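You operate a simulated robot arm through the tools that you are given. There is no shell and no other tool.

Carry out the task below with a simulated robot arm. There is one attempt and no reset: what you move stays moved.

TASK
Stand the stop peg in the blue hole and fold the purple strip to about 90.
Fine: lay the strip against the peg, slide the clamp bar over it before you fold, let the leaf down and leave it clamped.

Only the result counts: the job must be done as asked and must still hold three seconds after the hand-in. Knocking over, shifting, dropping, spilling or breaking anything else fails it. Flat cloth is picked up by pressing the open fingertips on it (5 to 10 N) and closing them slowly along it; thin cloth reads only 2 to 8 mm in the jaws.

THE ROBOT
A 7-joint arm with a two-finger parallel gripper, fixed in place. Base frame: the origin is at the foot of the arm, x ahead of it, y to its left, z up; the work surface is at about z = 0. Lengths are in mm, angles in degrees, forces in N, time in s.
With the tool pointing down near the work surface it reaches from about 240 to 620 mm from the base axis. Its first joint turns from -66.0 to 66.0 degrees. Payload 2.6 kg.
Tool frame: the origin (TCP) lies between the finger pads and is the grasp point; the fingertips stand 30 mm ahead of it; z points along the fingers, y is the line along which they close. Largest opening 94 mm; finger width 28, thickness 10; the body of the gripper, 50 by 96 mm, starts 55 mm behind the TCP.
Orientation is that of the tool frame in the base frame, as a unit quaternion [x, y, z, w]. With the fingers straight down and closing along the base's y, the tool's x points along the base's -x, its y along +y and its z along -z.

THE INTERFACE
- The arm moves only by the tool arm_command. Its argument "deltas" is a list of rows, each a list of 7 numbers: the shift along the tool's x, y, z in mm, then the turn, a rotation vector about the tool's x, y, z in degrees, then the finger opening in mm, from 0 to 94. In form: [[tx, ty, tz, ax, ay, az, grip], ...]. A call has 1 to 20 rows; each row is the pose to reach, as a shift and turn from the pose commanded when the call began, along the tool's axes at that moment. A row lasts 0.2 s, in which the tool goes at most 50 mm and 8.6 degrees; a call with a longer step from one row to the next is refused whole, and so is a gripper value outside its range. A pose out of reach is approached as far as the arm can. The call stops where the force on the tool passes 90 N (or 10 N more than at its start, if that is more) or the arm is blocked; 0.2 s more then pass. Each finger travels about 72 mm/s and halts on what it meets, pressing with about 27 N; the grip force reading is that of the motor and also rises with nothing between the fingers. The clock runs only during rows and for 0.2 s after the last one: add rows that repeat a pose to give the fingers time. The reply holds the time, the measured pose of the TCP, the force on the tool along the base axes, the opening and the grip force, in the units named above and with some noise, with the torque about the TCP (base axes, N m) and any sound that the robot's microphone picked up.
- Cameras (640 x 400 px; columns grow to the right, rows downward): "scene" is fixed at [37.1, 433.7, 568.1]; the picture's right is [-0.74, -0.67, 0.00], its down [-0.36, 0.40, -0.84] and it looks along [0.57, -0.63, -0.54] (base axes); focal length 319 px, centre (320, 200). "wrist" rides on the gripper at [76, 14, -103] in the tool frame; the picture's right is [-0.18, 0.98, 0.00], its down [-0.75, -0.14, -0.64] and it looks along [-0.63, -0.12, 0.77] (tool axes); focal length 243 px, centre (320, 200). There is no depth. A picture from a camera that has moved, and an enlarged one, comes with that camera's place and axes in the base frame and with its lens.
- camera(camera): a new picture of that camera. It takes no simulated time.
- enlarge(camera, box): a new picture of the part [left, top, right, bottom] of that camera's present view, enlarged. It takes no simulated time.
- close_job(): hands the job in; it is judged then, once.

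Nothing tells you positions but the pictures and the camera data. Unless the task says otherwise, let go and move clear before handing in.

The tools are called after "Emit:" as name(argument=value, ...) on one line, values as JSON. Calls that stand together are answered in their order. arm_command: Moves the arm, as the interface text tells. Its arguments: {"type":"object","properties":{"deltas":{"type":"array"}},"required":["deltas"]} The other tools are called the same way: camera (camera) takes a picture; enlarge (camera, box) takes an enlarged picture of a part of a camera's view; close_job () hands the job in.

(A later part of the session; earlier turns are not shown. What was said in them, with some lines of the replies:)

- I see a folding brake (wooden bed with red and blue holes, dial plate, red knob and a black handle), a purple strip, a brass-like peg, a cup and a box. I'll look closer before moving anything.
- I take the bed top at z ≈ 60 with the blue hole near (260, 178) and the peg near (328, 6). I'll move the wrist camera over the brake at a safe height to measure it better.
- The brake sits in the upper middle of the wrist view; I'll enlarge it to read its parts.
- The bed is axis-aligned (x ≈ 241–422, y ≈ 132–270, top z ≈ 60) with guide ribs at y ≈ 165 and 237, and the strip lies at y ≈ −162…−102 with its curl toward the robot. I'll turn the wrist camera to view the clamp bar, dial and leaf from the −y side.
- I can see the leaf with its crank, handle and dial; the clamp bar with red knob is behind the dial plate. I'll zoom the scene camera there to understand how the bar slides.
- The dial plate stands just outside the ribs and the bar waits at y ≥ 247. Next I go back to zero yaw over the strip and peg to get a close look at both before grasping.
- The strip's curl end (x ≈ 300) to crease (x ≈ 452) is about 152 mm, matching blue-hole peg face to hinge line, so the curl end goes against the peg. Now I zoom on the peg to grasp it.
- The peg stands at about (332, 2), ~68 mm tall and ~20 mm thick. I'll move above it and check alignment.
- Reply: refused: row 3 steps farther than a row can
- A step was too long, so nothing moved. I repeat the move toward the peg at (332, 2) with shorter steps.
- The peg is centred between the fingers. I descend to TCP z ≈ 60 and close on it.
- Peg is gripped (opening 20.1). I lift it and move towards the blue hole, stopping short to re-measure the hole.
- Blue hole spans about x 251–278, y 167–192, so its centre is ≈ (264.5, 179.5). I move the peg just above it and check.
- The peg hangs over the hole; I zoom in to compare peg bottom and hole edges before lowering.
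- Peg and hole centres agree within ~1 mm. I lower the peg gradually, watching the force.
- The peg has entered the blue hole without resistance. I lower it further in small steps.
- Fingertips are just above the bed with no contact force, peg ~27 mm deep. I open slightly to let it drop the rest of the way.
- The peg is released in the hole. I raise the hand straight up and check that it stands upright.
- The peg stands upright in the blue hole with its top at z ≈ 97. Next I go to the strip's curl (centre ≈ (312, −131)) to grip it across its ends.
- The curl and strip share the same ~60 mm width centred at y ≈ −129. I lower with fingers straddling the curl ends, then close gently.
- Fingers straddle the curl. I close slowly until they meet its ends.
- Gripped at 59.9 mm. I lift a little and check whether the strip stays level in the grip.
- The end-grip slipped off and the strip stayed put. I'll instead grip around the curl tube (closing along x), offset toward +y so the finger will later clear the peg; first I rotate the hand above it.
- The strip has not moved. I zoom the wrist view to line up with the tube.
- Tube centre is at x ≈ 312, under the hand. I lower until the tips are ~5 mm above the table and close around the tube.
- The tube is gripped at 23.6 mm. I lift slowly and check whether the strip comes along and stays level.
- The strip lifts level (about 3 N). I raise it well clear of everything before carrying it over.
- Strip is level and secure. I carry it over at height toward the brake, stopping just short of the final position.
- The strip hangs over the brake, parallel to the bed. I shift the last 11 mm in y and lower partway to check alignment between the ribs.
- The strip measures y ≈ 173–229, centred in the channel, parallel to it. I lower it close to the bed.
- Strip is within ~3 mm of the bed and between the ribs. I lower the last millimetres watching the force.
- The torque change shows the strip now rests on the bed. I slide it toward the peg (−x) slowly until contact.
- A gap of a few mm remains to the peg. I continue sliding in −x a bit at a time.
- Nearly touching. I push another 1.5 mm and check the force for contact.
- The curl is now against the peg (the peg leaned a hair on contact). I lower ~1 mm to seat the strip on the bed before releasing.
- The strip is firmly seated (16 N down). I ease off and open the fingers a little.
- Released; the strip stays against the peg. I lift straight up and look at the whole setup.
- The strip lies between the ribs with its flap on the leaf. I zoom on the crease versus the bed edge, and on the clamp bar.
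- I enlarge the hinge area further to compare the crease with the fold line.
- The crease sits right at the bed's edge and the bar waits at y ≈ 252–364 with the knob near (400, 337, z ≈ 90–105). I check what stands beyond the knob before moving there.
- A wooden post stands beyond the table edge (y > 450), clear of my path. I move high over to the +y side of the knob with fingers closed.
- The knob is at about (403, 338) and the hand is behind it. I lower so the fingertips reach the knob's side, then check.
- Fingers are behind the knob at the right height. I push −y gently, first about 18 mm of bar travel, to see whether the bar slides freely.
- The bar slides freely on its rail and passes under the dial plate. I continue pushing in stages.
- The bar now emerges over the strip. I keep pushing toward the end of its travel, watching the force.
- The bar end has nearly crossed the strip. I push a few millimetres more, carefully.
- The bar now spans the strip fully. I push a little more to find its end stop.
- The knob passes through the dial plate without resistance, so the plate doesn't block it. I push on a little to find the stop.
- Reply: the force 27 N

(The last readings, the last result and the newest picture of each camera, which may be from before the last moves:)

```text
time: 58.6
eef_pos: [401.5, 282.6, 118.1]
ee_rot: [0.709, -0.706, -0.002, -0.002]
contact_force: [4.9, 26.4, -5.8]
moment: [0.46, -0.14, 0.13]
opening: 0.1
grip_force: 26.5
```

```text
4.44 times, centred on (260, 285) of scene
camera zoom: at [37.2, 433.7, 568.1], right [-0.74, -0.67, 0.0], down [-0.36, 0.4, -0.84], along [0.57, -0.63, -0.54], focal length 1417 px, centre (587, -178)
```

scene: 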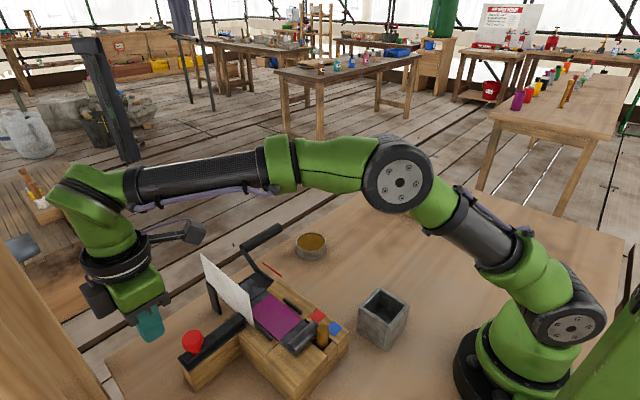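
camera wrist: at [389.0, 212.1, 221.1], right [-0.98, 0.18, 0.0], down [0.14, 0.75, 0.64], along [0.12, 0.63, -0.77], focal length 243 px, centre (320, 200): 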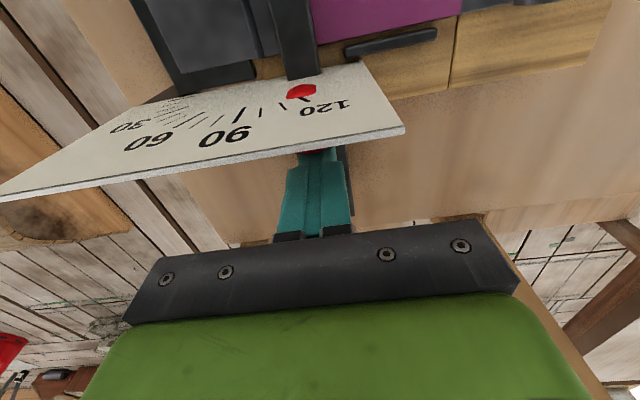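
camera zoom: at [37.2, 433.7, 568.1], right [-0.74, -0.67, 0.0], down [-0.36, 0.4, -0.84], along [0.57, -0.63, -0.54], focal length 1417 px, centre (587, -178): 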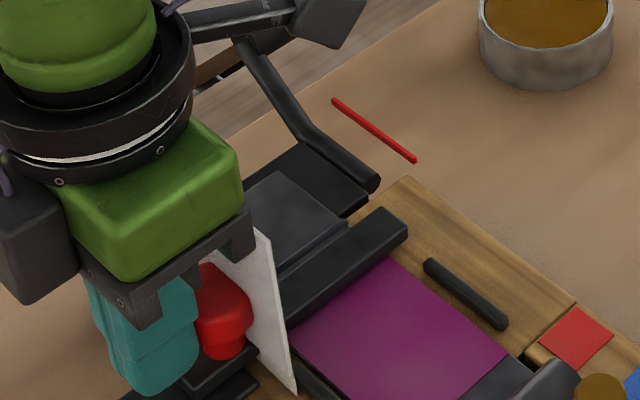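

The bar has reached its end stop (26 N). I back off +y and lift clear.

Emit:
arm_command(deltas=[[2, 0, 0, 0, 0, 0, 0], [-4, 0, 0, 0, 0, 0, 0], [-14, 0, 0, 0, 0, 0, 0], [-28, 0, 0, 0, 0, 0, 0], [-34, 0, -20, 0, 0, 0, 0], [-34, 0, -60, 0, 0, 0, 0], [-34, 0, -100, 0, 0, 0, 0], [-34, 0, -120, 0, 0, 0, 0], [-34, 0, -120, 0, 0, 0, 0]])

Emit:
enlarge(camera="scene", box=[180, 220, 360, 355])

Emit:
camera(camera="wrist")

```text
time: 60.6
eef_pos: [402.2, 313.1, 240.3]
ee_rot: [-0.707, 0.707, 0.0, 0.0]
contact_force: [-0.1, -0.7, 0.0]
moment: [-0.04, 0.0, 0.0]
opening: 0.0
grip_force: 26.9
```

```text
2.96 times, centred on (270, 288) of scene
camera zoom: at [37.1, 433.7, 568.1], right [-0.74, -0.67, 0.0], down [-0.36, 0.4, -0.84], along [0.57, -0.63, -0.54], focal length 944 px, centre (468, -59)
```

zoom: 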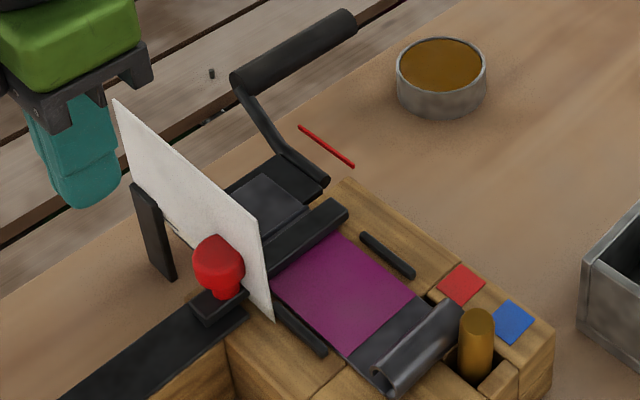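

```text
taken
camera wrist: at [388.4, 238.5, 341.9], right [-0.98, 0.18, 0.0], down [0.14, 0.75, 0.64], along [0.12, 0.63, -0.77], focal length 243 px, centre (320, 200)
```

wrist: 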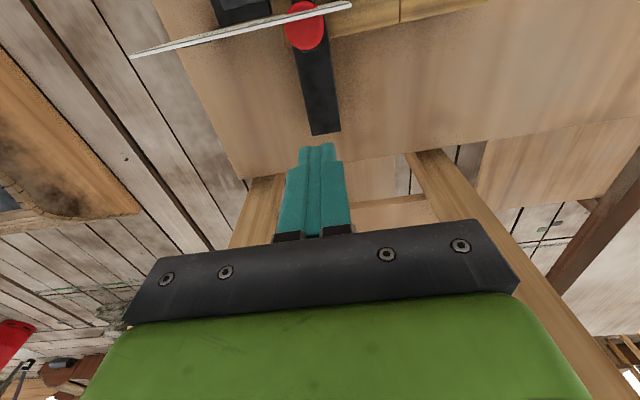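

The bar is in place over the strip. Next is the crank handle, whose axis I place at x ≈ 531, z ≈ 95, y ≈ 39–142. I move above it with the fingers closing along x.

Emit:
arm_command(deltas=[[30, -16, 0, 0, 0, 0, 20], [60, -32, 0, 0, 0, 0, 40], [90, -48, 0, 0, 0, 0, 60], [120, -65, 0, 0, 0, 0, 60], [150, -82, 0, 0, 0, 0, 60], [180, -98, 0, 0, 0, 0, 60], [205, -114, 0, 0, 0, 0, 60], [228, -129, 0, 0, 0, 0, 60], [228, -129, 25, 0, 0, 0, 60], [228, -129, 50, 0, 0, 0, 60], [228, -129, 50, 0, 0, 0, 60]])

Emit:
camera(camera="wrist")

Emit:
camera(camera="scene")

```text
time: 63.0
eef_pos: [530.1, 83.4, 188.3]
ee_rot: [0.707, -0.707, 0.0, 0.0]
contact_force: [0.1, -0.4, -0.3]
moment: [0.0, 0.0, -0.03]
opening: 60.2
grip_force: 0.0
```

```text
taken
camera wrist: at [517.2, 10.8, 290.7], right [-0.98, 0.18, 0.0], down [0.14, 0.75, 0.64], along [0.12, 0.63, -0.77], focal length 243 px, centre (320, 200)
```

wrist: 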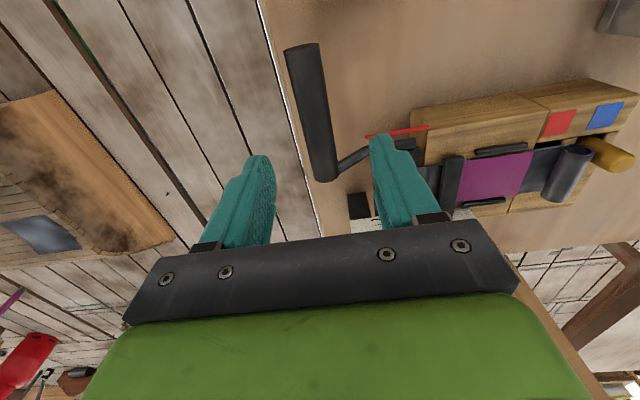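

```text
taken
```

scene: 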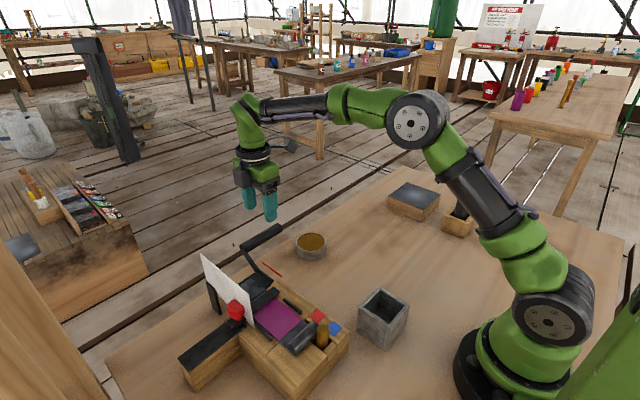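

The handle lies under the hand at x ≈ 535. I shift 5 mm, lower to its height and close on it.

Emit:
arm_command(deltas=[[0, -5, 20, 0, 0, 0, 60], [0, -5, 45, 0, 0, 0, 60], [0, -5, 70, 0, 0, 0, 60], [0, -5, 88, 0, 0, 0, 60], [0, -5, 92, 0, 0, 0, 60], [0, -5, 92, 0, 0, 0, 60]])

Emit:
camera(camera="wrist")

Emit:
enlarge(camera="scene", box=[190, 180, 330, 285])

```text
time: 64.4
eef_pos: [536.3, 84.0, 96.2]
ee_rot: [0.707, -0.707, 0.0, 0.0]
contact_force: [-0.5, 0.1, -0.3]
moment: [-0.01, 0.05, 0.01]
opening: 60.1
grip_force: 0.1
```

```text
taken
camera wrist: at [522.4, 9.8, 198.3], right [-0.98, 0.18, 0.0], down [0.14, 0.75, 0.64], along [0.12, 0.63, -0.77], focal length 243 px, centre (320, 200)
```

wrist: 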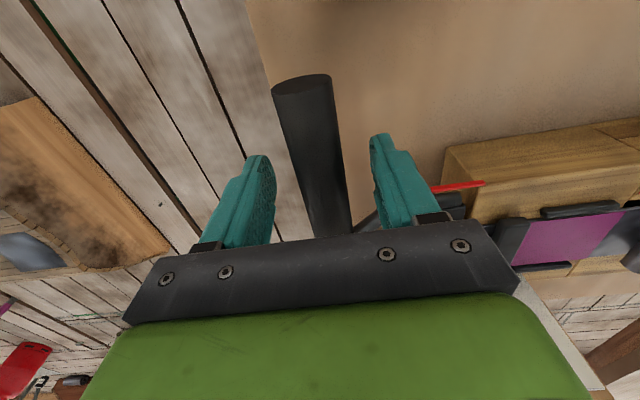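

```text
3.81 times, centred on (260, 232) of scene
camera zoom: at [37.1, 433.7, 568.1], right [-0.74, -0.67, 0.0], down [-0.36, 0.4, -0.84], along [0.57, -0.63, -0.54], focal length 1214 px, centre (549, 76)
```

zoom: 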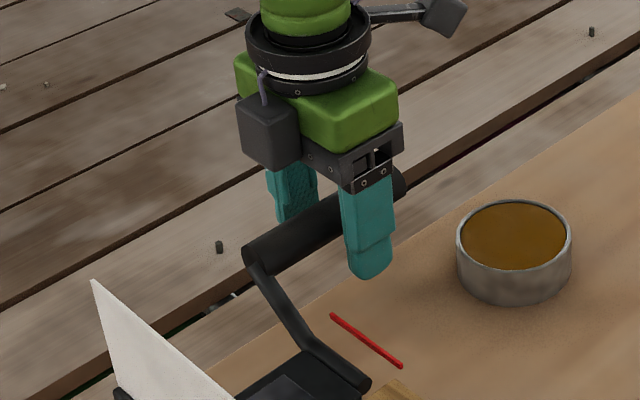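

The handle is between the fingers. I close on it.

Emit:
arm_command(deltas=[[0, 0, 0, 0, 0, 0, 45], [0, 0, 0, 0, 0, 0, 34], [0, 0, 0, 0, 0, 0, 26], [0, 0, 0, 0, 0, 0, 18], [0, 0, 0, 0, 0, 0, 10], [0, 0, 0, 0, 0, 0, 10]])

Emit:
camera(camera="wrist")

```text
time: 65.8
eef_pos: [534.2, 84.9, 95.3]
ee_rot: [-0.707, 0.708, 0.001, -0.001]
contact_force: [-24.0, -5.2, 8.2]
moment: [0.01, 0.0, 0.1]
opening: 29.5
grip_force: 45.3
```

```text
taken
camera wrist: at [521.7, 9.8, 198.3], right [-0.98, 0.19, 0.0], down [0.14, 0.75, 0.64], along [0.12, 0.63, -0.77], focal length 243 px, centre (320, 200)
```

wrist: 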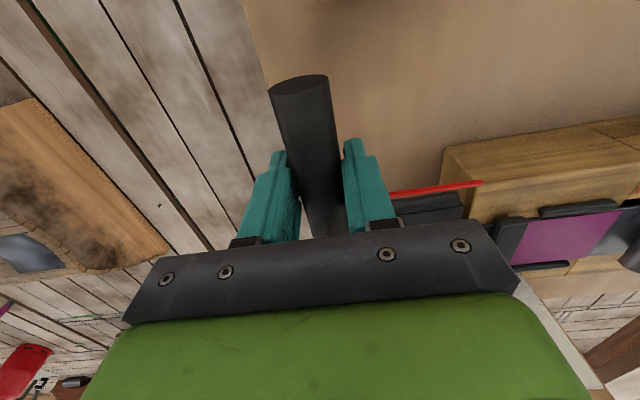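

The handle is gripped (29.5 mm) but it pulls the hand ~3 mm toward −x, so its centre is nearer x ≈ 532. I relax by shifting the command.

Emit:
arm_command(deltas=[[0, 1.5, 0, 0, 0, 0, 10], [0, 3, 0, 0, 0, 0, 10], [0, 3, 0, 0, 0, 0, 10]])

```text
time: 66.6
eef_pos: [534.3, 84.3, 96.9]
ee_rot: [0.708, -0.707, 0.002, -0.002]
contact_force: [8.6, 0.5, -2.5]
moment: [0.31, -0.1, -0.07]
opening: 29.7
grip_force: 45.1
```

Now the force is low. I start raising the handle along an arc about the bed edge (pivot ≈ (428, 62)), first ~10°, and check forces.

Emit:
arm_command(deltas=[[0, 1.5, -4.5, 0, 0, 0, 10], [0, 3.3, -9, 0, 0, 0, 10], [0, 5.3, -13.5, 0, 0, 0, 10], [0, 7.5, -17.8, 0, 0, 0, 10], [0, 7.5, -17.8, 0, 0, 0, 10]])

Emit:
enlarge(camera="scene", box=[180, 200, 340, 320])

```text
time: 67.8
eef_pos: [528.8, 83.9, 116.0]
ee_rot: [0.708, -0.706, 0.004, -0.003]
contact_force: [22.9, -1.7, 8.7]
moment: [-0.07, -0.14, 0.0]
opening: 28.1
grip_force: 44.7
```

```text
3.33 times, centred on (260, 260) of scene
camera zoom: at [37.1, 433.7, 568.2], right [-0.74, -0.67, 0.0], down [-0.36, 0.4, -0.84], along [0.57, -0.63, -0.54], focal length 1062 px, centre (520, 0)
```

zoom: 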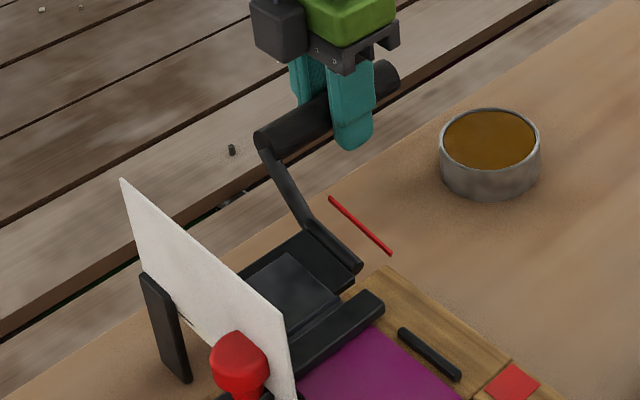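

The leaf has risen about 10° with modest force. I continue along the arc to about 30°.

Emit:
arm_command(deltas=[[0, 0.5, -4.2, 0, 0, 0, 10], [0, 3, -8.4, 0, 0, 0, 10], [0, 5.7, -12.4, 0, 0, 0, 10], [0, 8.6, -16.2, 0, 0, 0, 10], [0, 11.7, -20, 0, 0, 0, 10], [0, 14.9, -23.6, 0, 0, 0, 10], [0, 18.3, -27.1, 0, 0, 0, 10], [0, 21.8, -30.4, 0, 0, 0, 10], [0, 21.8, -30.4, 0, 0, 0, 10]])

Emit:
enlarge(camera="scene", box=[180, 200, 340, 320])

Emit:
camera(camera="wrist")

```text
time: 69.8
eef_pos: [509.3, 84.6, 146.9]
ee_rot: [0.709, -0.705, 0.006, -0.007]
contact_force: [29.6, -2.4, 19.1]
moment: [-0.08, -0.67, -0.14]
opening: 25.5
grip_force: 45.2
```

```text
3.33 times, centred on (260, 260) of scene
camera zoom: at [37.0, 433.7, 568.2], right [-0.74, -0.67, 0.0], down [-0.36, 0.4, -0.84], along [0.57, -0.63, -0.54], focal length 1062 px, centre (520, 0)
```

zoom: 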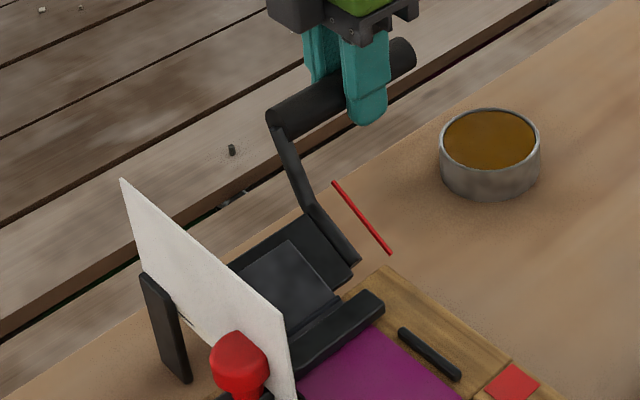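

```text
taken
camera wrist: at [493.4, 9.8, 250.3], right [-0.98, 0.18, -0.02], down [0.13, 0.75, 0.65], along [0.13, 0.63, -0.76], focal length 243 px, centre (320, 200)
```

wrist: 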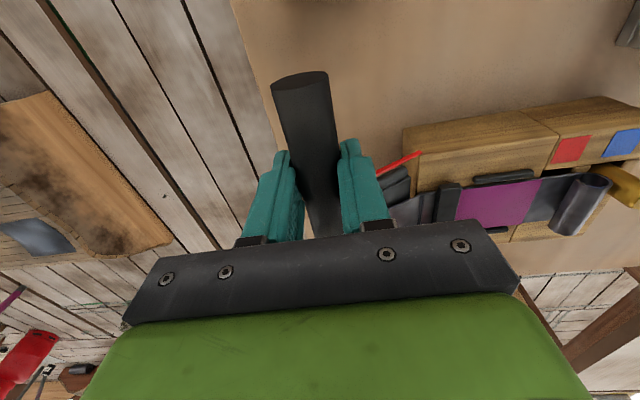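

The crank follows the arm, with the handle pushing outward so my assumed radius is slightly small. I zoom in to read the leaf angle before continuing.

Emit:
enlarge(camera="scene", box=[235, 215, 305, 290])

Emit:
enlarge(camera="wrist", box=[360, 130, 480, 240])

```text
5.33 times, centred on (270, 252) of scene
camera zoom: at [37.0, 433.7, 568.2], right [-0.74, -0.67, 0.0], down [-0.36, 0.4, -0.84], along [0.57, -0.63, -0.54], focal length 1700 px, centre (587, -80)
```

zoom: 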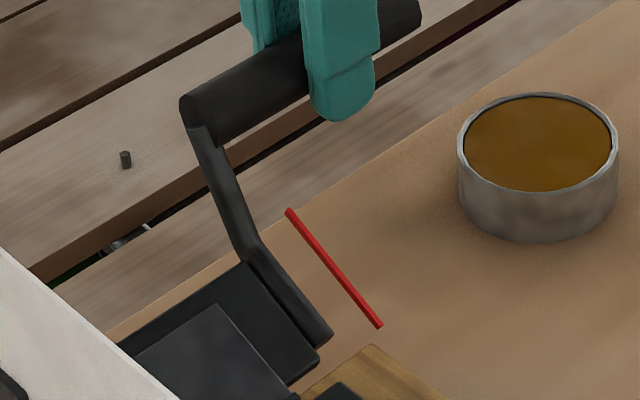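

```text
3.64 times, centred on (420, 185) of wrist
camera zoom: at [493.4, 9.8, 250.3], right [-0.98, 0.18, -0.02], down [0.13, 0.75, 0.65], along [0.13, 0.63, -0.76], focal length 882 px, centre (-44, 254)
```

zoom: 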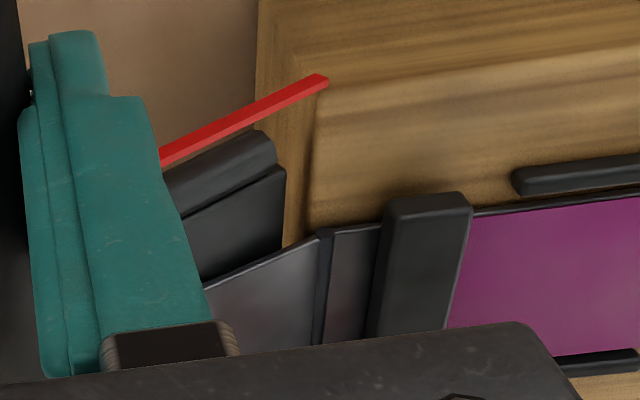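

The pointer reads ~30°, matching. Refitting the circle (centre ≈ (428, 76) in TCP terms, R ≈ 108), I continue to about 60°.

Emit:
arm_command(deltas=[[0, -1.3, -8, 0, 0, 0, 10], [0, 4.2, -13.1, 0, 0, 0, 10], [0, 10.1, -17.9, 0, 0, 0, 10], [0, 16.3, -22.2, 0, 0, 0, 10], [0, 22.8, -26.1, 0, 0, 0, 10], [0, 29.6, -29.5, 0, 0, 0, 10], [0, 36.5, -32.5, 0, 0, 0, 10], [0, 40.1, -33.8, 0, 0, 0, 10], [0, 40.1, -33.8, 0, 0, 0, 10]])

Emit:
enlarge(camera="scene", box=[205, 195, 325, 295])

Emit:
camera(camera="wrist")

```text
time: 71.8
eef_pos: [463.6, 85.5, 178.9]
ee_rot: [0.707, -0.707, -0.001, 0.001]
contact_force: [5.9, -3.3, 4.1]
moment: [-0.22, -0.42, 0.06]
opening: 25.5
grip_force: 45.0
```

```text
4.00 times, centred on (265, 245) of scene
camera zoom: at [37.1, 433.7, 568.1], right [-0.74, -0.67, 0.0], down [-0.36, 0.4, -0.84], along [0.57, -0.63, -0.54], focal length 1275 px, centre (540, 20)
```

zoom: 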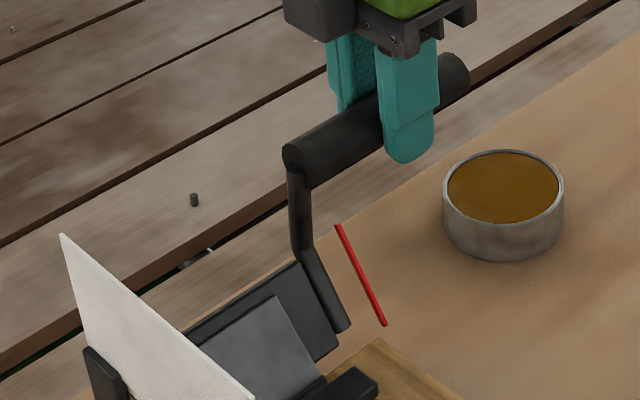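

```text
taken
camera wrist: at [449.9, 10.4, 280.6], right [-0.98, 0.18, 0.0], down [0.14, 0.75, 0.64], along [0.12, 0.63, -0.77], focal length 243 px, centre (320, 200)
```

wrist: 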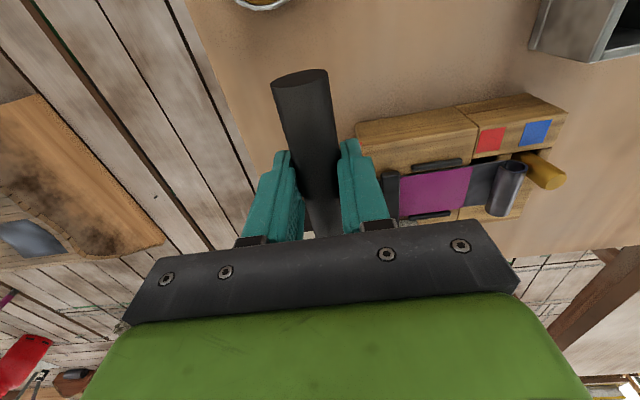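

Forces are small and the pointer reads ~57°. I continue to a command of ~92°.

Emit:
arm_command(deltas=[[0, 7.2, -2.2, 0, 0, 0, 10], [0, 14.6, -3.8, 0, 0, 0, 10], [0, 22.1, -5, 0, 0, 0, 10], [0, 29.6, -5.7, 0, 0, 0, 10], [0, 37.2, -5.8, 0, 0, 0, 10], [0, 44.7, -5.4, 0, 0, 0, 10], [0, 52.2, -4.4, 0, 0, 0, 10], [0, 59.7, -3, 0, 0, 0, 10], [0, 59.7, -3, 0, 0, 0, 10]])

Emit:
enlarge(camera="scene", box=[205, 195, 325, 295])

Emit:
camera(camera="wrist")

```text
time: 73.8
eef_pos: [405.1, 86.3, 181.4]
ee_rot: [0.707, -0.707, 0.0, 0.0]
contact_force: [4.8, 0.6, 1.4]
moment: [-0.01, -0.45, 0.08]
opening: 25.5
grip_force: 45.0
```

```text
4.00 times, centred on (265, 245) of scene
camera zoom: at [37.1, 433.7, 568.1], right [-0.74, -0.67, 0.0], down [-0.36, 0.4, -0.84], along [0.57, -0.63, -0.54], focal length 1275 px, centre (540, 20)
```

zoom: 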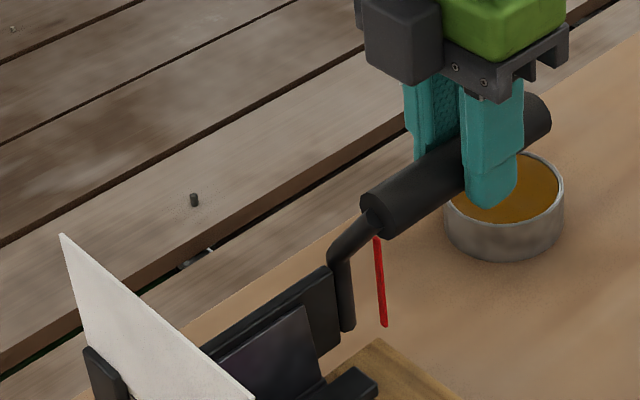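

```text
taken
camera wrist: at [390.4, 10.5, 284.0], right [-0.98, 0.18, 0.0], down [0.14, 0.75, 0.64], along [0.12, 0.63, -0.77], focal length 243 px, centre (320, 200)
```

wrist: 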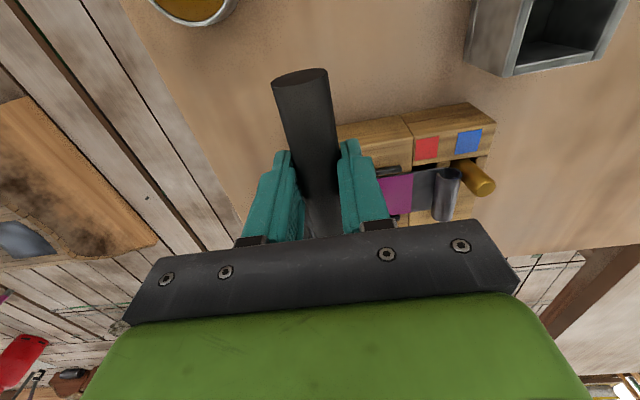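

The pointer now stands near 90°. I zoom on the flap, then ease the leaf back to see how much the strip springs back.

Emit:
enlarge(camera="scene", box=[230, 250, 300, 310])

Emit:
arm_command(deltas=[[0, -7.5, -1.4, 0, 0, 0, 10], [0, -15, -2.4, 0, 0, 0, 10], [0, -22.5, -2.8, 0, 0, 0, 10], [0, -30.1, -2.7, 0, 0, 0, 10], [0, -37.6, -2, 0, 0, 0, 10], [0, -45.1, -0.8, 0, 0, 0, 10], [0, -52.5, 0.8, 0, 0, 0, 10], [0, -59.7, 3, 0, 0, 0, 10], [0, -59.7, 3, 0, 0, 0, 10]])

Emit:
enlarge(camera="scene", box=[205, 195, 325, 295])

Emit:
enlarge(camera="scene", box=[230, 250, 300, 310])

```text
6.67 times, centred on (265, 280) of scene
camera zoom: at [37.1, 433.7, 568.1], right [-0.74, -0.67, 0.0], down [-0.36, 0.4, -0.84], along [0.57, -0.63, -0.54], focal length 2125 px, centre (687, -333)
```

zoom: 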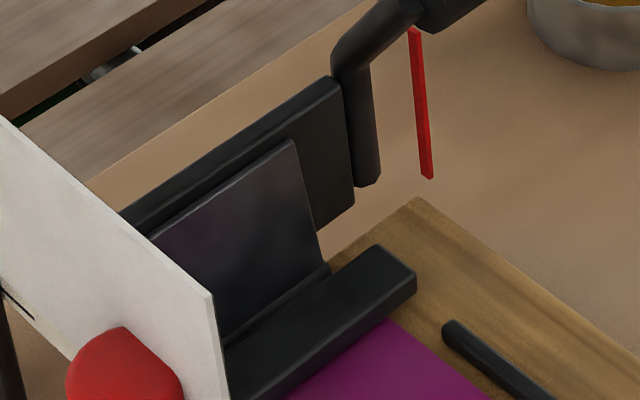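

```text
time: 75.8
eef_pos: [465.1, 85.3, 176.5]
ee_rot: [-0.707, 0.707, 0.0, 0.001]
contact_force: [-3.6, -0.5, 1.0]
moment: [-0.1, 0.49, -0.06]
opening: 25.5
grip_force: 45.0
```

```text
4.00 times, centred on (265, 245) of scene
camera zoom: at [37.1, 433.7, 568.1], right [-0.74, -0.67, 0.0], down [-0.36, 0.4, -0.84], along [0.57, -0.63, -0.54], focal length 1275 px, centre (540, 20)
```

zoom: 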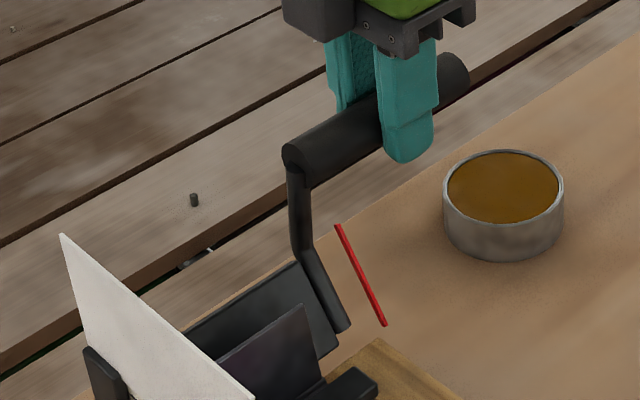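

```text
6.67 times, centred on (265, 280) of scene
camera zoom: at [37.1, 433.7, 568.1], right [-0.74, -0.67, 0.0], down [-0.36, 0.4, -0.84], along [0.57, -0.63, -0.54], focal length 2125 px, centre (687, -333)
```

zoom: 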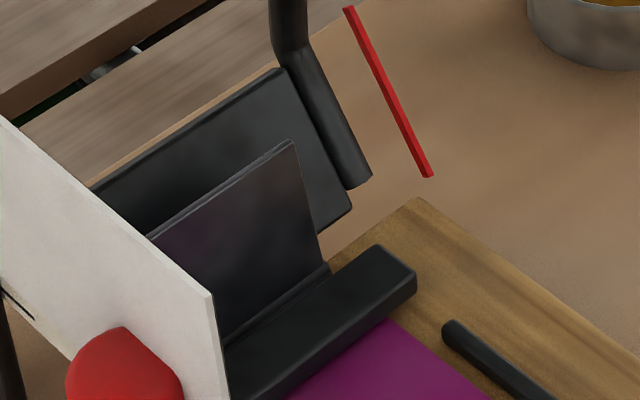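

The flap holds its angle with no visible springback, but it measures only ~81° because the leaf plane sits slightly beyond the crease. I'll fold again with the leaf at about 98°.

Emit:
arm_command(deltas=[[0, 7.2, -2.2, 0, 0, 0, 10], [0, 14.6, -3.8, 0, 0, 0, 10], [0, 22.1, -5, 0, 0, 0, 10], [0, 29.6, -5.7, 0, 0, 0, 10], [0, 37.2, -5.8, 0, 0, 0, 10], [0, 44.7, -5.4, 0, 0, 0, 10], [0, 52.2, -4.4, 0, 0, 0, 10], [0, 59.7, -3, 0, 0, 0, 10], [0, 67, -1, 0, 0, 0, 10], [0, 72.4, 0.8, 0, 0, 0, 10], [0, 72.4, 0.8, 0, 0, 0, 10]])

Emit:
enlarge(camera="scene", box=[230, 250, 300, 310])

```text
time: 78.2
eef_pos: [391.6, 85.0, 176.4]
ee_rot: [0.707, -0.707, 0.0, 0.0]
contact_force: [4.8, -0.7, 2.9]
moment: [0.1, -0.46, 0.05]
opening: 25.7
grip_force: 44.8
```

```text
6.67 times, centred on (265, 280) of scene
camera zoom: at [37.1, 433.7, 568.1], right [-0.74, -0.67, 0.0], down [-0.36, 0.4, -0.84], along [0.57, -0.63, -0.54], focal length 2125 px, centre (687, -333)
```

zoom: 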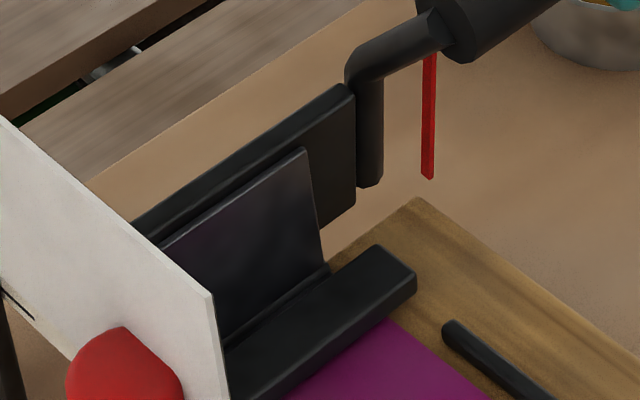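

The flap is now ~88°. I add about 2–3° more.

Emit:
arm_command(deltas=[[0, 2, 0.7, 0, 0, 0, 10], [0, 4.4, 1.7, 0, 0, 0, 10], [0, 4.4, 1.7, 0, 0, 0, 10]])

Emit:
enlarge(camera="scene", box=[230, 250, 300, 310])

```text
time: 79.0
eef_pos: [386.7, 85.1, 174.0]
ee_rot: [-0.707, 0.708, 0.0, 0.0]
contact_force: [4.8, -1.5, 2.2]
moment: [-0.11, -0.42, 0.05]
opening: 25.4
grip_force: 45.6
```

```text
6.67 times, centred on (265, 280) of scene
camera zoom: at [37.1, 433.7, 568.1], right [-0.74, -0.67, 0.0], down [-0.36, 0.4, -0.84], along [0.57, -0.63, -0.54], focal length 2125 px, centre (687, -333)
```

zoom: 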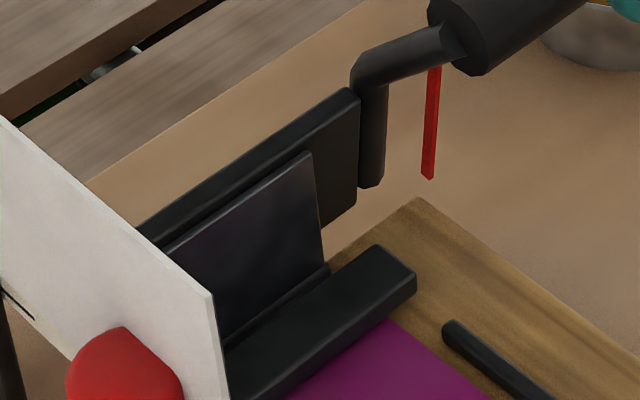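

The flap now measures ~90–91°. I let the leaf down slowly along the same arc.

Emit:
arm_command(deltas=[[0, -9.8, -3.5, 0, 0, 0, 10], [0, -17.1, -5.5, 0, 0, 0, 10], [0, -24.6, -6.9, 0, 0, 0, 10], [0, -32.1, -7.9, 0, 0, 0, 10], [0, -39.6, -8.3, 0, 0, 0, 10], [0, -47.2, -8.2, 0, 0, 0, 10], [0, -54.7, -7.5, 0, 0, 0, 10], [0, -62.2, -6.3, 0, 0, 0, 10], [0, -69.6, -4.7, 0, 0, 0, 10], [0, -76.8, -2.5, 0, 0, 0, 10], [0, -83.9, 0.2, 0, 0, 0, 10], [0, -90.7, 3.4, 0, 0, 0, 10], [0, -97.4, 7.1, 0, 0, 0, 10], [0, -103.7, 11.2, 0, 0, 0, 10], [0, -109.8, 15.7, 0, 0, 0, 10], [0, -115.5, 20.7, 0, 0, 0, 10], [0, -120.9, 26, 0, 0, 0, 10], [0, -125.8, 31.7, 0, 0, 0, 10], [0, -125.8, 31.7, 0, 0, 0, 10]])

Emit:
enlarge(camera="scene", box=[200, 200, 330, 310])

```text
time: 83.0
eef_pos: [512.1, 85.2, 143.1]
ee_rot: [0.708, -0.707, 0.001, 0.0]
contact_force: [-2.7, -1.3, -0.3]
moment: [0.44, 0.35, 0.03]
opening: 25.7
grip_force: 44.7
```

```text
3.64 times, centred on (265, 255) of scene
camera zoom: at [37.2, 433.7, 568.1], right [-0.74, -0.67, 0.0], down [-0.36, 0.4, -0.84], along [0.57, -0.63, -0.54], focal length 1159 px, centre (520, 0)
```

zoom: 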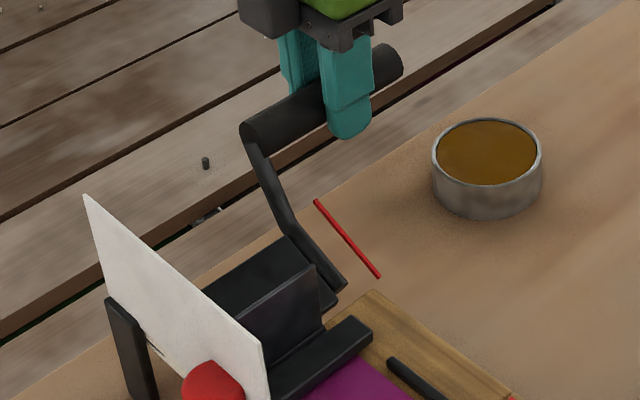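

The flap stays up while the leaf lowers. I bring the leaf the rest of the way down.

Emit:
arm_command(deltas=[[0, -4.6, 6.1, 0, 0, 0, 10], [0, -8.7, 12.4, 0, 0, 0, 10], [0, -12.4, 19, 0, 0, 0, 10], [0, -15.6, 25.9, 0, 0, 0, 10], [0, -18.3, 32.9, 0, 0, 0, 10], [0, -20.6, 40.2, 0, 0, 0, 10], [0, -22.3, 47.5, 0, 0, 0, 10], [0, -22.3, 47.5, 0, 0, 0, 10]])

Emit:
enlarge(camera="scene", box=[200, 200, 330, 310])

```text
time: 84.8
eef_pos: [534.6, 86.2, 100.5]
ee_rot: [-0.706, 0.709, 0.0, 0.001]
contact_force: [-33.1, -9.4, 45.0]
moment: [-0.68, 0.35, 0.79]
opening: 25.5
grip_force: 45.2
```

```text
3.64 times, centred on (265, 255) of scene
camera zoom: at [36.8, 433.6, 568.2], right [-0.74, -0.67, 0.0], down [-0.36, 0.4, -0.84], along [0.57, -0.63, -0.54], focal length 1159 px, centre (520, 0)
```

zoom: 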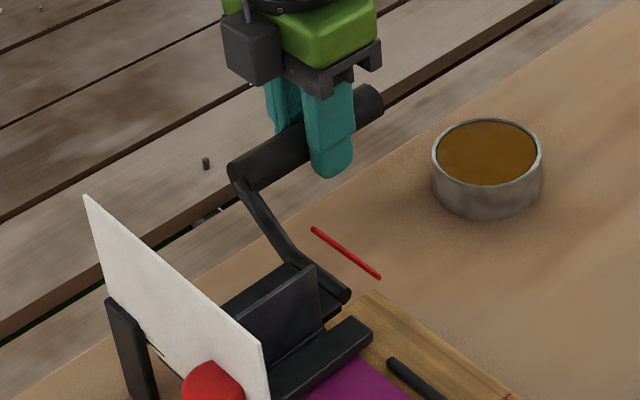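

The leaf is down on its stop (force 45 N). I relax the command, then open the fingers.

Emit:
arm_command(deltas=[[0, 1.5, -2, 0, 0, 0, 10], [0, 3, -4, 0, 0, 0, 10], [0, 3, -4, 0, 0, 0, 10]])

Emit:
enlarge(camera="scene", box=[230, 240, 310, 310])

```text
time: 85.6
eef_pos: [533.8, 85.2, 100.8]
ee_rot: [0.708, -0.707, 0.003, -0.002]
contact_force: [28.5, 2.3, 2.6]
moment: [0.58, -0.35, -0.43]
opening: 25.6
grip_force: 44.8
```

```text
5.71 times, centred on (270, 275) of scene
camera zoom: at [37.2, 433.7, 568.1], right [-0.74, -0.67, 0.0], down [-0.36, 0.4, -0.84], along [0.57, -0.63, -0.54], focal length 1822 px, centre (606, -229)
```

zoom: 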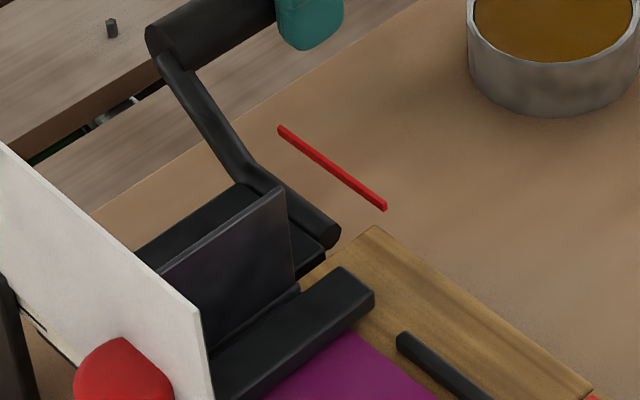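

The pointer is back at 0 and the flap still stands. I centre the hand, open the fingers and lift away.

Emit:
arm_command(deltas=[[0, -1.5, 0, 0, 0, 0, 10], [0, -1.5, 0, 0, 0, 0, 28], [0, -1.5, 0, 0, 0, 0, 36], [0, -1.5, 0, 0, 0, 0, 46], [0, -1.5, 0, 0, 0, 0, 60], [0, -1.5, 0, 0, 0, 0, 60], [0, -1.5, -15, 0, 0, 0, 60], [0, -1.5, -40, 0, 0, 0, 60], [0, -1.5, -75, 0, 0, 0, 60], [0, -1.5, -110, 0, 0, 0, 60], [0, -1.5, -140, 0, 0, 0, 60], [0, -1.5, -140, 0, 0, 0, 60]])

Emit:
enlarge(camera="scene", box=[180, 200, 360, 350])

Emit:
camera(camera="wrist")

```text
time: 88.2
eef_pos: [533.4, 85.8, 240.8]
ee_rot: [0.707, -0.707, 0.0, 0.001]
contact_force: [1.1, -0.1, -0.7]
moment: [0.01, 0.0, -0.01]
opening: 60.0
grip_force: 0.1
```

```text
2.67 times, centred on (270, 275) of scene
camera zoom: at [37.1, 433.7, 568.1], right [-0.74, -0.67, 0.0], down [-0.36, 0.4, -0.84], along [0.57, -0.63, -0.54], focal length 850 px, centre (453, 0)
```

zoom: 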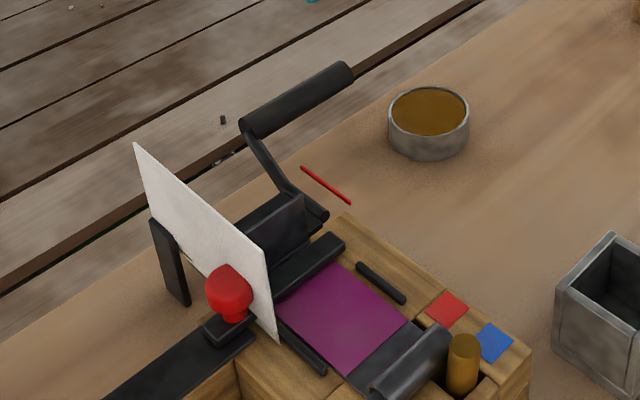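

```text
taken
camera wrist: at [520.3, 11.2, 343.8], right [-0.98, 0.18, 0.0], down [0.14, 0.75, 0.64], along [0.12, 0.63, -0.77], focal length 243 px, centre (320, 200)
```

wrist: 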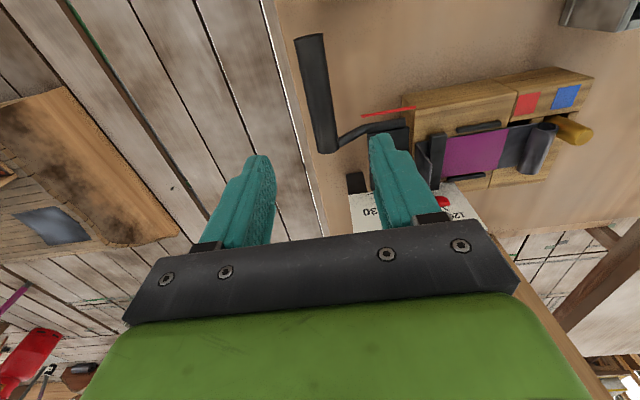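

The leaf is down, bar still over the strip. I now go to a low side view from −y to measure the fold angle precisely.

Emit:
arm_command(deltas=[[8, 36, 0, 0, 0, 0, 70], [16, 72, 0, 0, 0, 0, 94], [25, 108, 0, 0, 0, 0, 94], [25, 108, 20, 0, -7, 0, 94], [25, 108, 45, 0, -14, 0, 94], [25, 108, 70, 0, -21, 0, 94], [25, 108, 95, 0, -28, 0, 94], [25, 108, 120, 0, -35, 0, 94], [25, 108, 135, 0, -35, 0, 94], [25, 108, 135, 0, -35, 0, 94]])

Emit:
camera(camera="wrist")

Emit:
camera(camera="scene")

```text
time: 90.4
eef_pos: [425.7, 60.2, 104.6]
ee_rot: [0.674, -0.674, -0.213, -0.213]
contact_force: [0.1, 0.5, -0.9]
moment: [0.05, -0.04, 0.0]
opening: 94.0
grip_force: 0.1
```

```text
taken
camera wrist: at [412.4, -59.3, 145.7], right [-0.98, 0.15, 0.11], down [0.14, 0.25, 0.96], along [0.12, 0.96, -0.27], focal length 243 px, centre (320, 200)
```

wrist: 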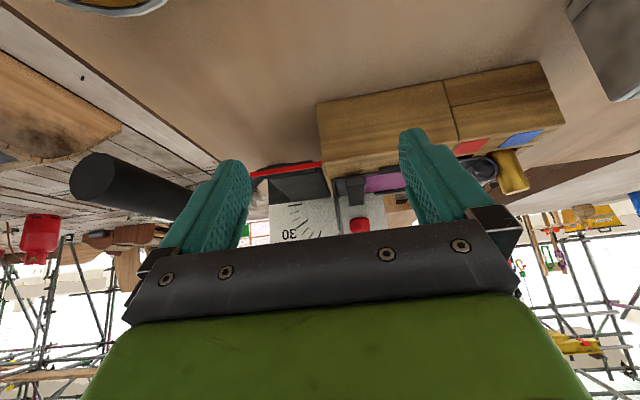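

```text
taken
```

scene: 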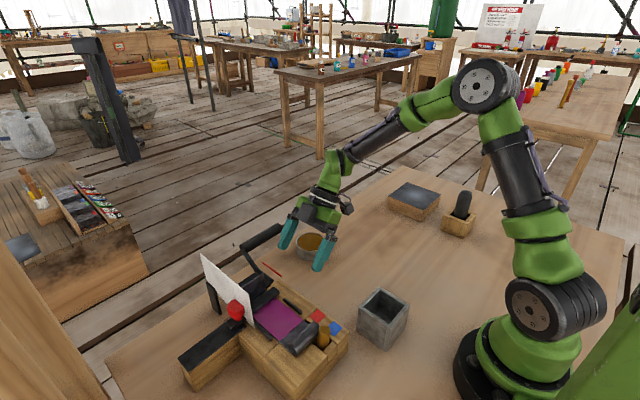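

Emit:
enlarge(camera="wrist", box=[240, 130, 410, 240])

Emit:
enlarge(camera="wrist", box=[300, 160, 380, 215])

Emit:
enlarge(camera="wrist", box=[440, 110, 560, 210])

```text
3.64 times, centred on (325, 185) of wrist
camera zoom: at [412.4, -59.3, 145.7], right [-0.98, 0.15, 0.11], down [0.14, 0.25, 0.96], along [0.12, 0.96, -0.27], focal length 882 px, centre (302, 254)
```

zoom: 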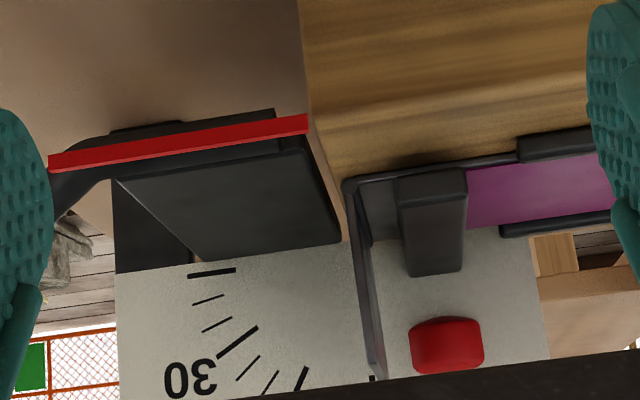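

```text
7.27 times, centred on (340, 188) of wrist
camera zoom: at [412.4, -59.3, 145.7], right [-0.98, 0.15, 0.11], down [0.14, 0.25, 0.96], along [0.12, 0.96, -0.27], focal length 1764 px, centre (174, 291)
```

zoom: 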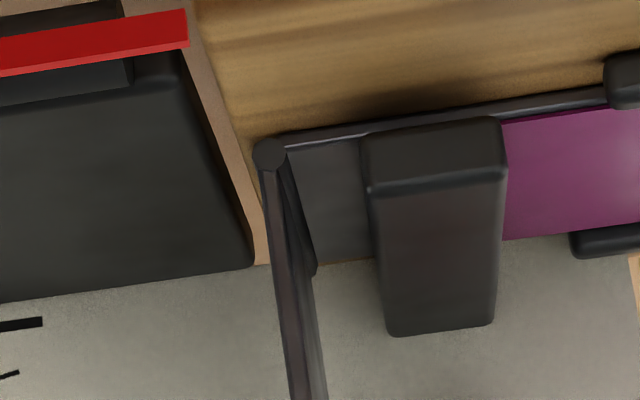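

```text
4.00 times, centred on (500, 160) of wrist
camera zoom: at [412.4, -59.3, 145.7], right [-0.98, 0.15, 0.11], down [0.14, 0.25, 0.96], along [0.12, 0.96, -0.27], focal length 970 px, centre (-400, 360)
```

zoom: 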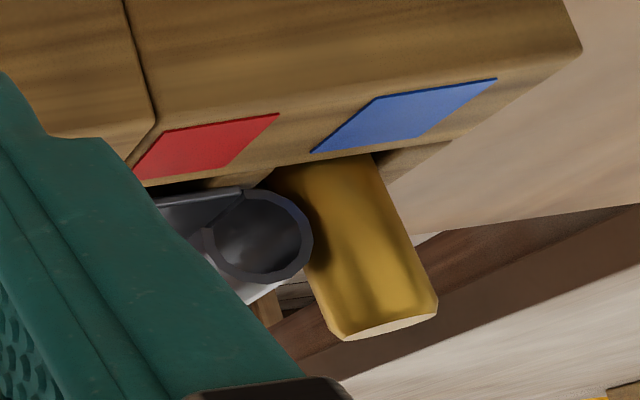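

From the side the flap stands at 90° (base (426, 63), tip (426, 113)), the leaf pointer is back at 0 and the curl touches the peg. I retreat up and away, then do a last check.

Emit:
arm_command(deltas=[[-12, 0, -18, 0, 0, 0, 94], [-26, 0, -45, 0, 0, 0, 94], [-40, 0, -80, 0, 0, 0, 94], [-50, 0, -115, 0, 7, 0, 94], [-50, 0, -145, 0, 14, 0, 94], [-45, 0, -165, 0, 21, 0, 94], [-40, 0, -180, 0, 28, 0, 94], [-37, 0, -190, 0, 35, 0, 94], [-37, 0, -190, 0, 35, 0, 94]])

Emit:
camera(camera="wrist")

Emit:
camera(camera="scene")

Emit:
enlarge(camera="scene", box=[180, 220, 380, 380])

```text
time: 92.4
eef_pos: [425.8, -16.4, 283.7]
ee_rot: [0.707, -0.707, 0.0, 0.001]
contact_force: [0.5, -0.2, 0.6]
moment: [-0.04, 0.02, -0.01]
opening: 93.9
grip_force: 0.2
```

```text
taken
camera wrist: at [412.0, -92.7, 385.4], right [-0.98, 0.18, 0.0], down [0.14, 0.75, 0.64], along [0.12, 0.63, -0.77], focal length 243 px, centre (320, 200)
```

wrist: 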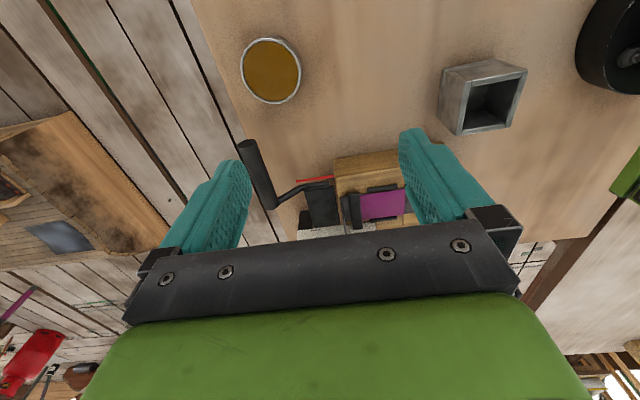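

```text
taken
```

scene: 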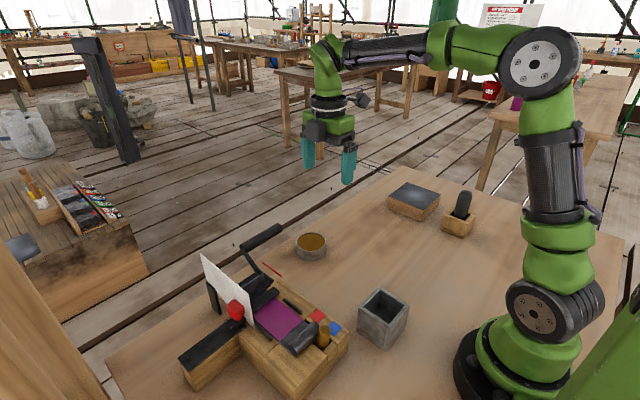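

```text
2.50 times, centred on (280, 300) of scene
camera zoom: at [37.1, 433.7, 568.1], right [-0.74, -0.67, 0.0], down [-0.36, 0.4, -0.84], along [0.57, -0.63, -0.54], focal length 797 px, centre (420, -50)
```

zoom: 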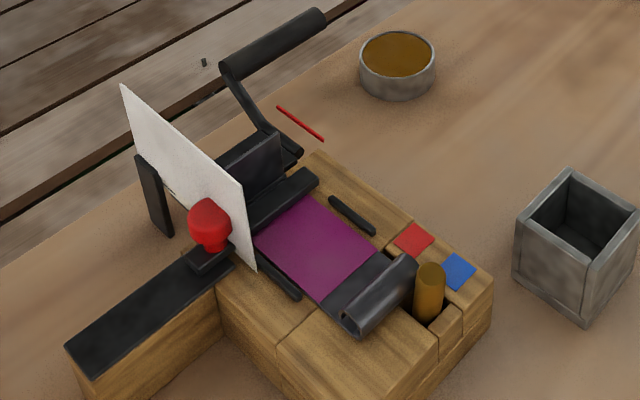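

The peg is in the blue hole with the strip's curl against it, and the clamp bar is across the strip. The flap stands at about 90°, the leaf is flat again, and the hand is clear. Nothing else has moved, so I'm handing the job in.

Emit:
close_job()

```text
The job is handed in.
```

I folded the purple strip to about 90° and handed the job in. No verdict came back, so everything below is from my own last look.

- **Peg:** it stands in the blue hole. It leans about 3° away from the strip, because the hole is slightly loose and the strip pushed it on contact.
- **Strip:** its curled end lies against the peg, and the strip sits between the two guide ribs. The crease ended up about 4 mm short of the bed's edge.
- **Clamp bar:** I slid it to its end stop before folding. It lies right across the strip and I left it there.
- **Fold:** from the side, the flap measured 90°, give or take a degree. The first fold, with the leaf at 90°, left the flap at about 81°. I took the leaf a little further, and the flap held its angle when the leaf came away.
- **Leaf:** it is back down, with the pointer at 0.

My first grip on the strip slipped off without moving it. In the last pictures nothing else on the table looked moved, and the hand is clear.
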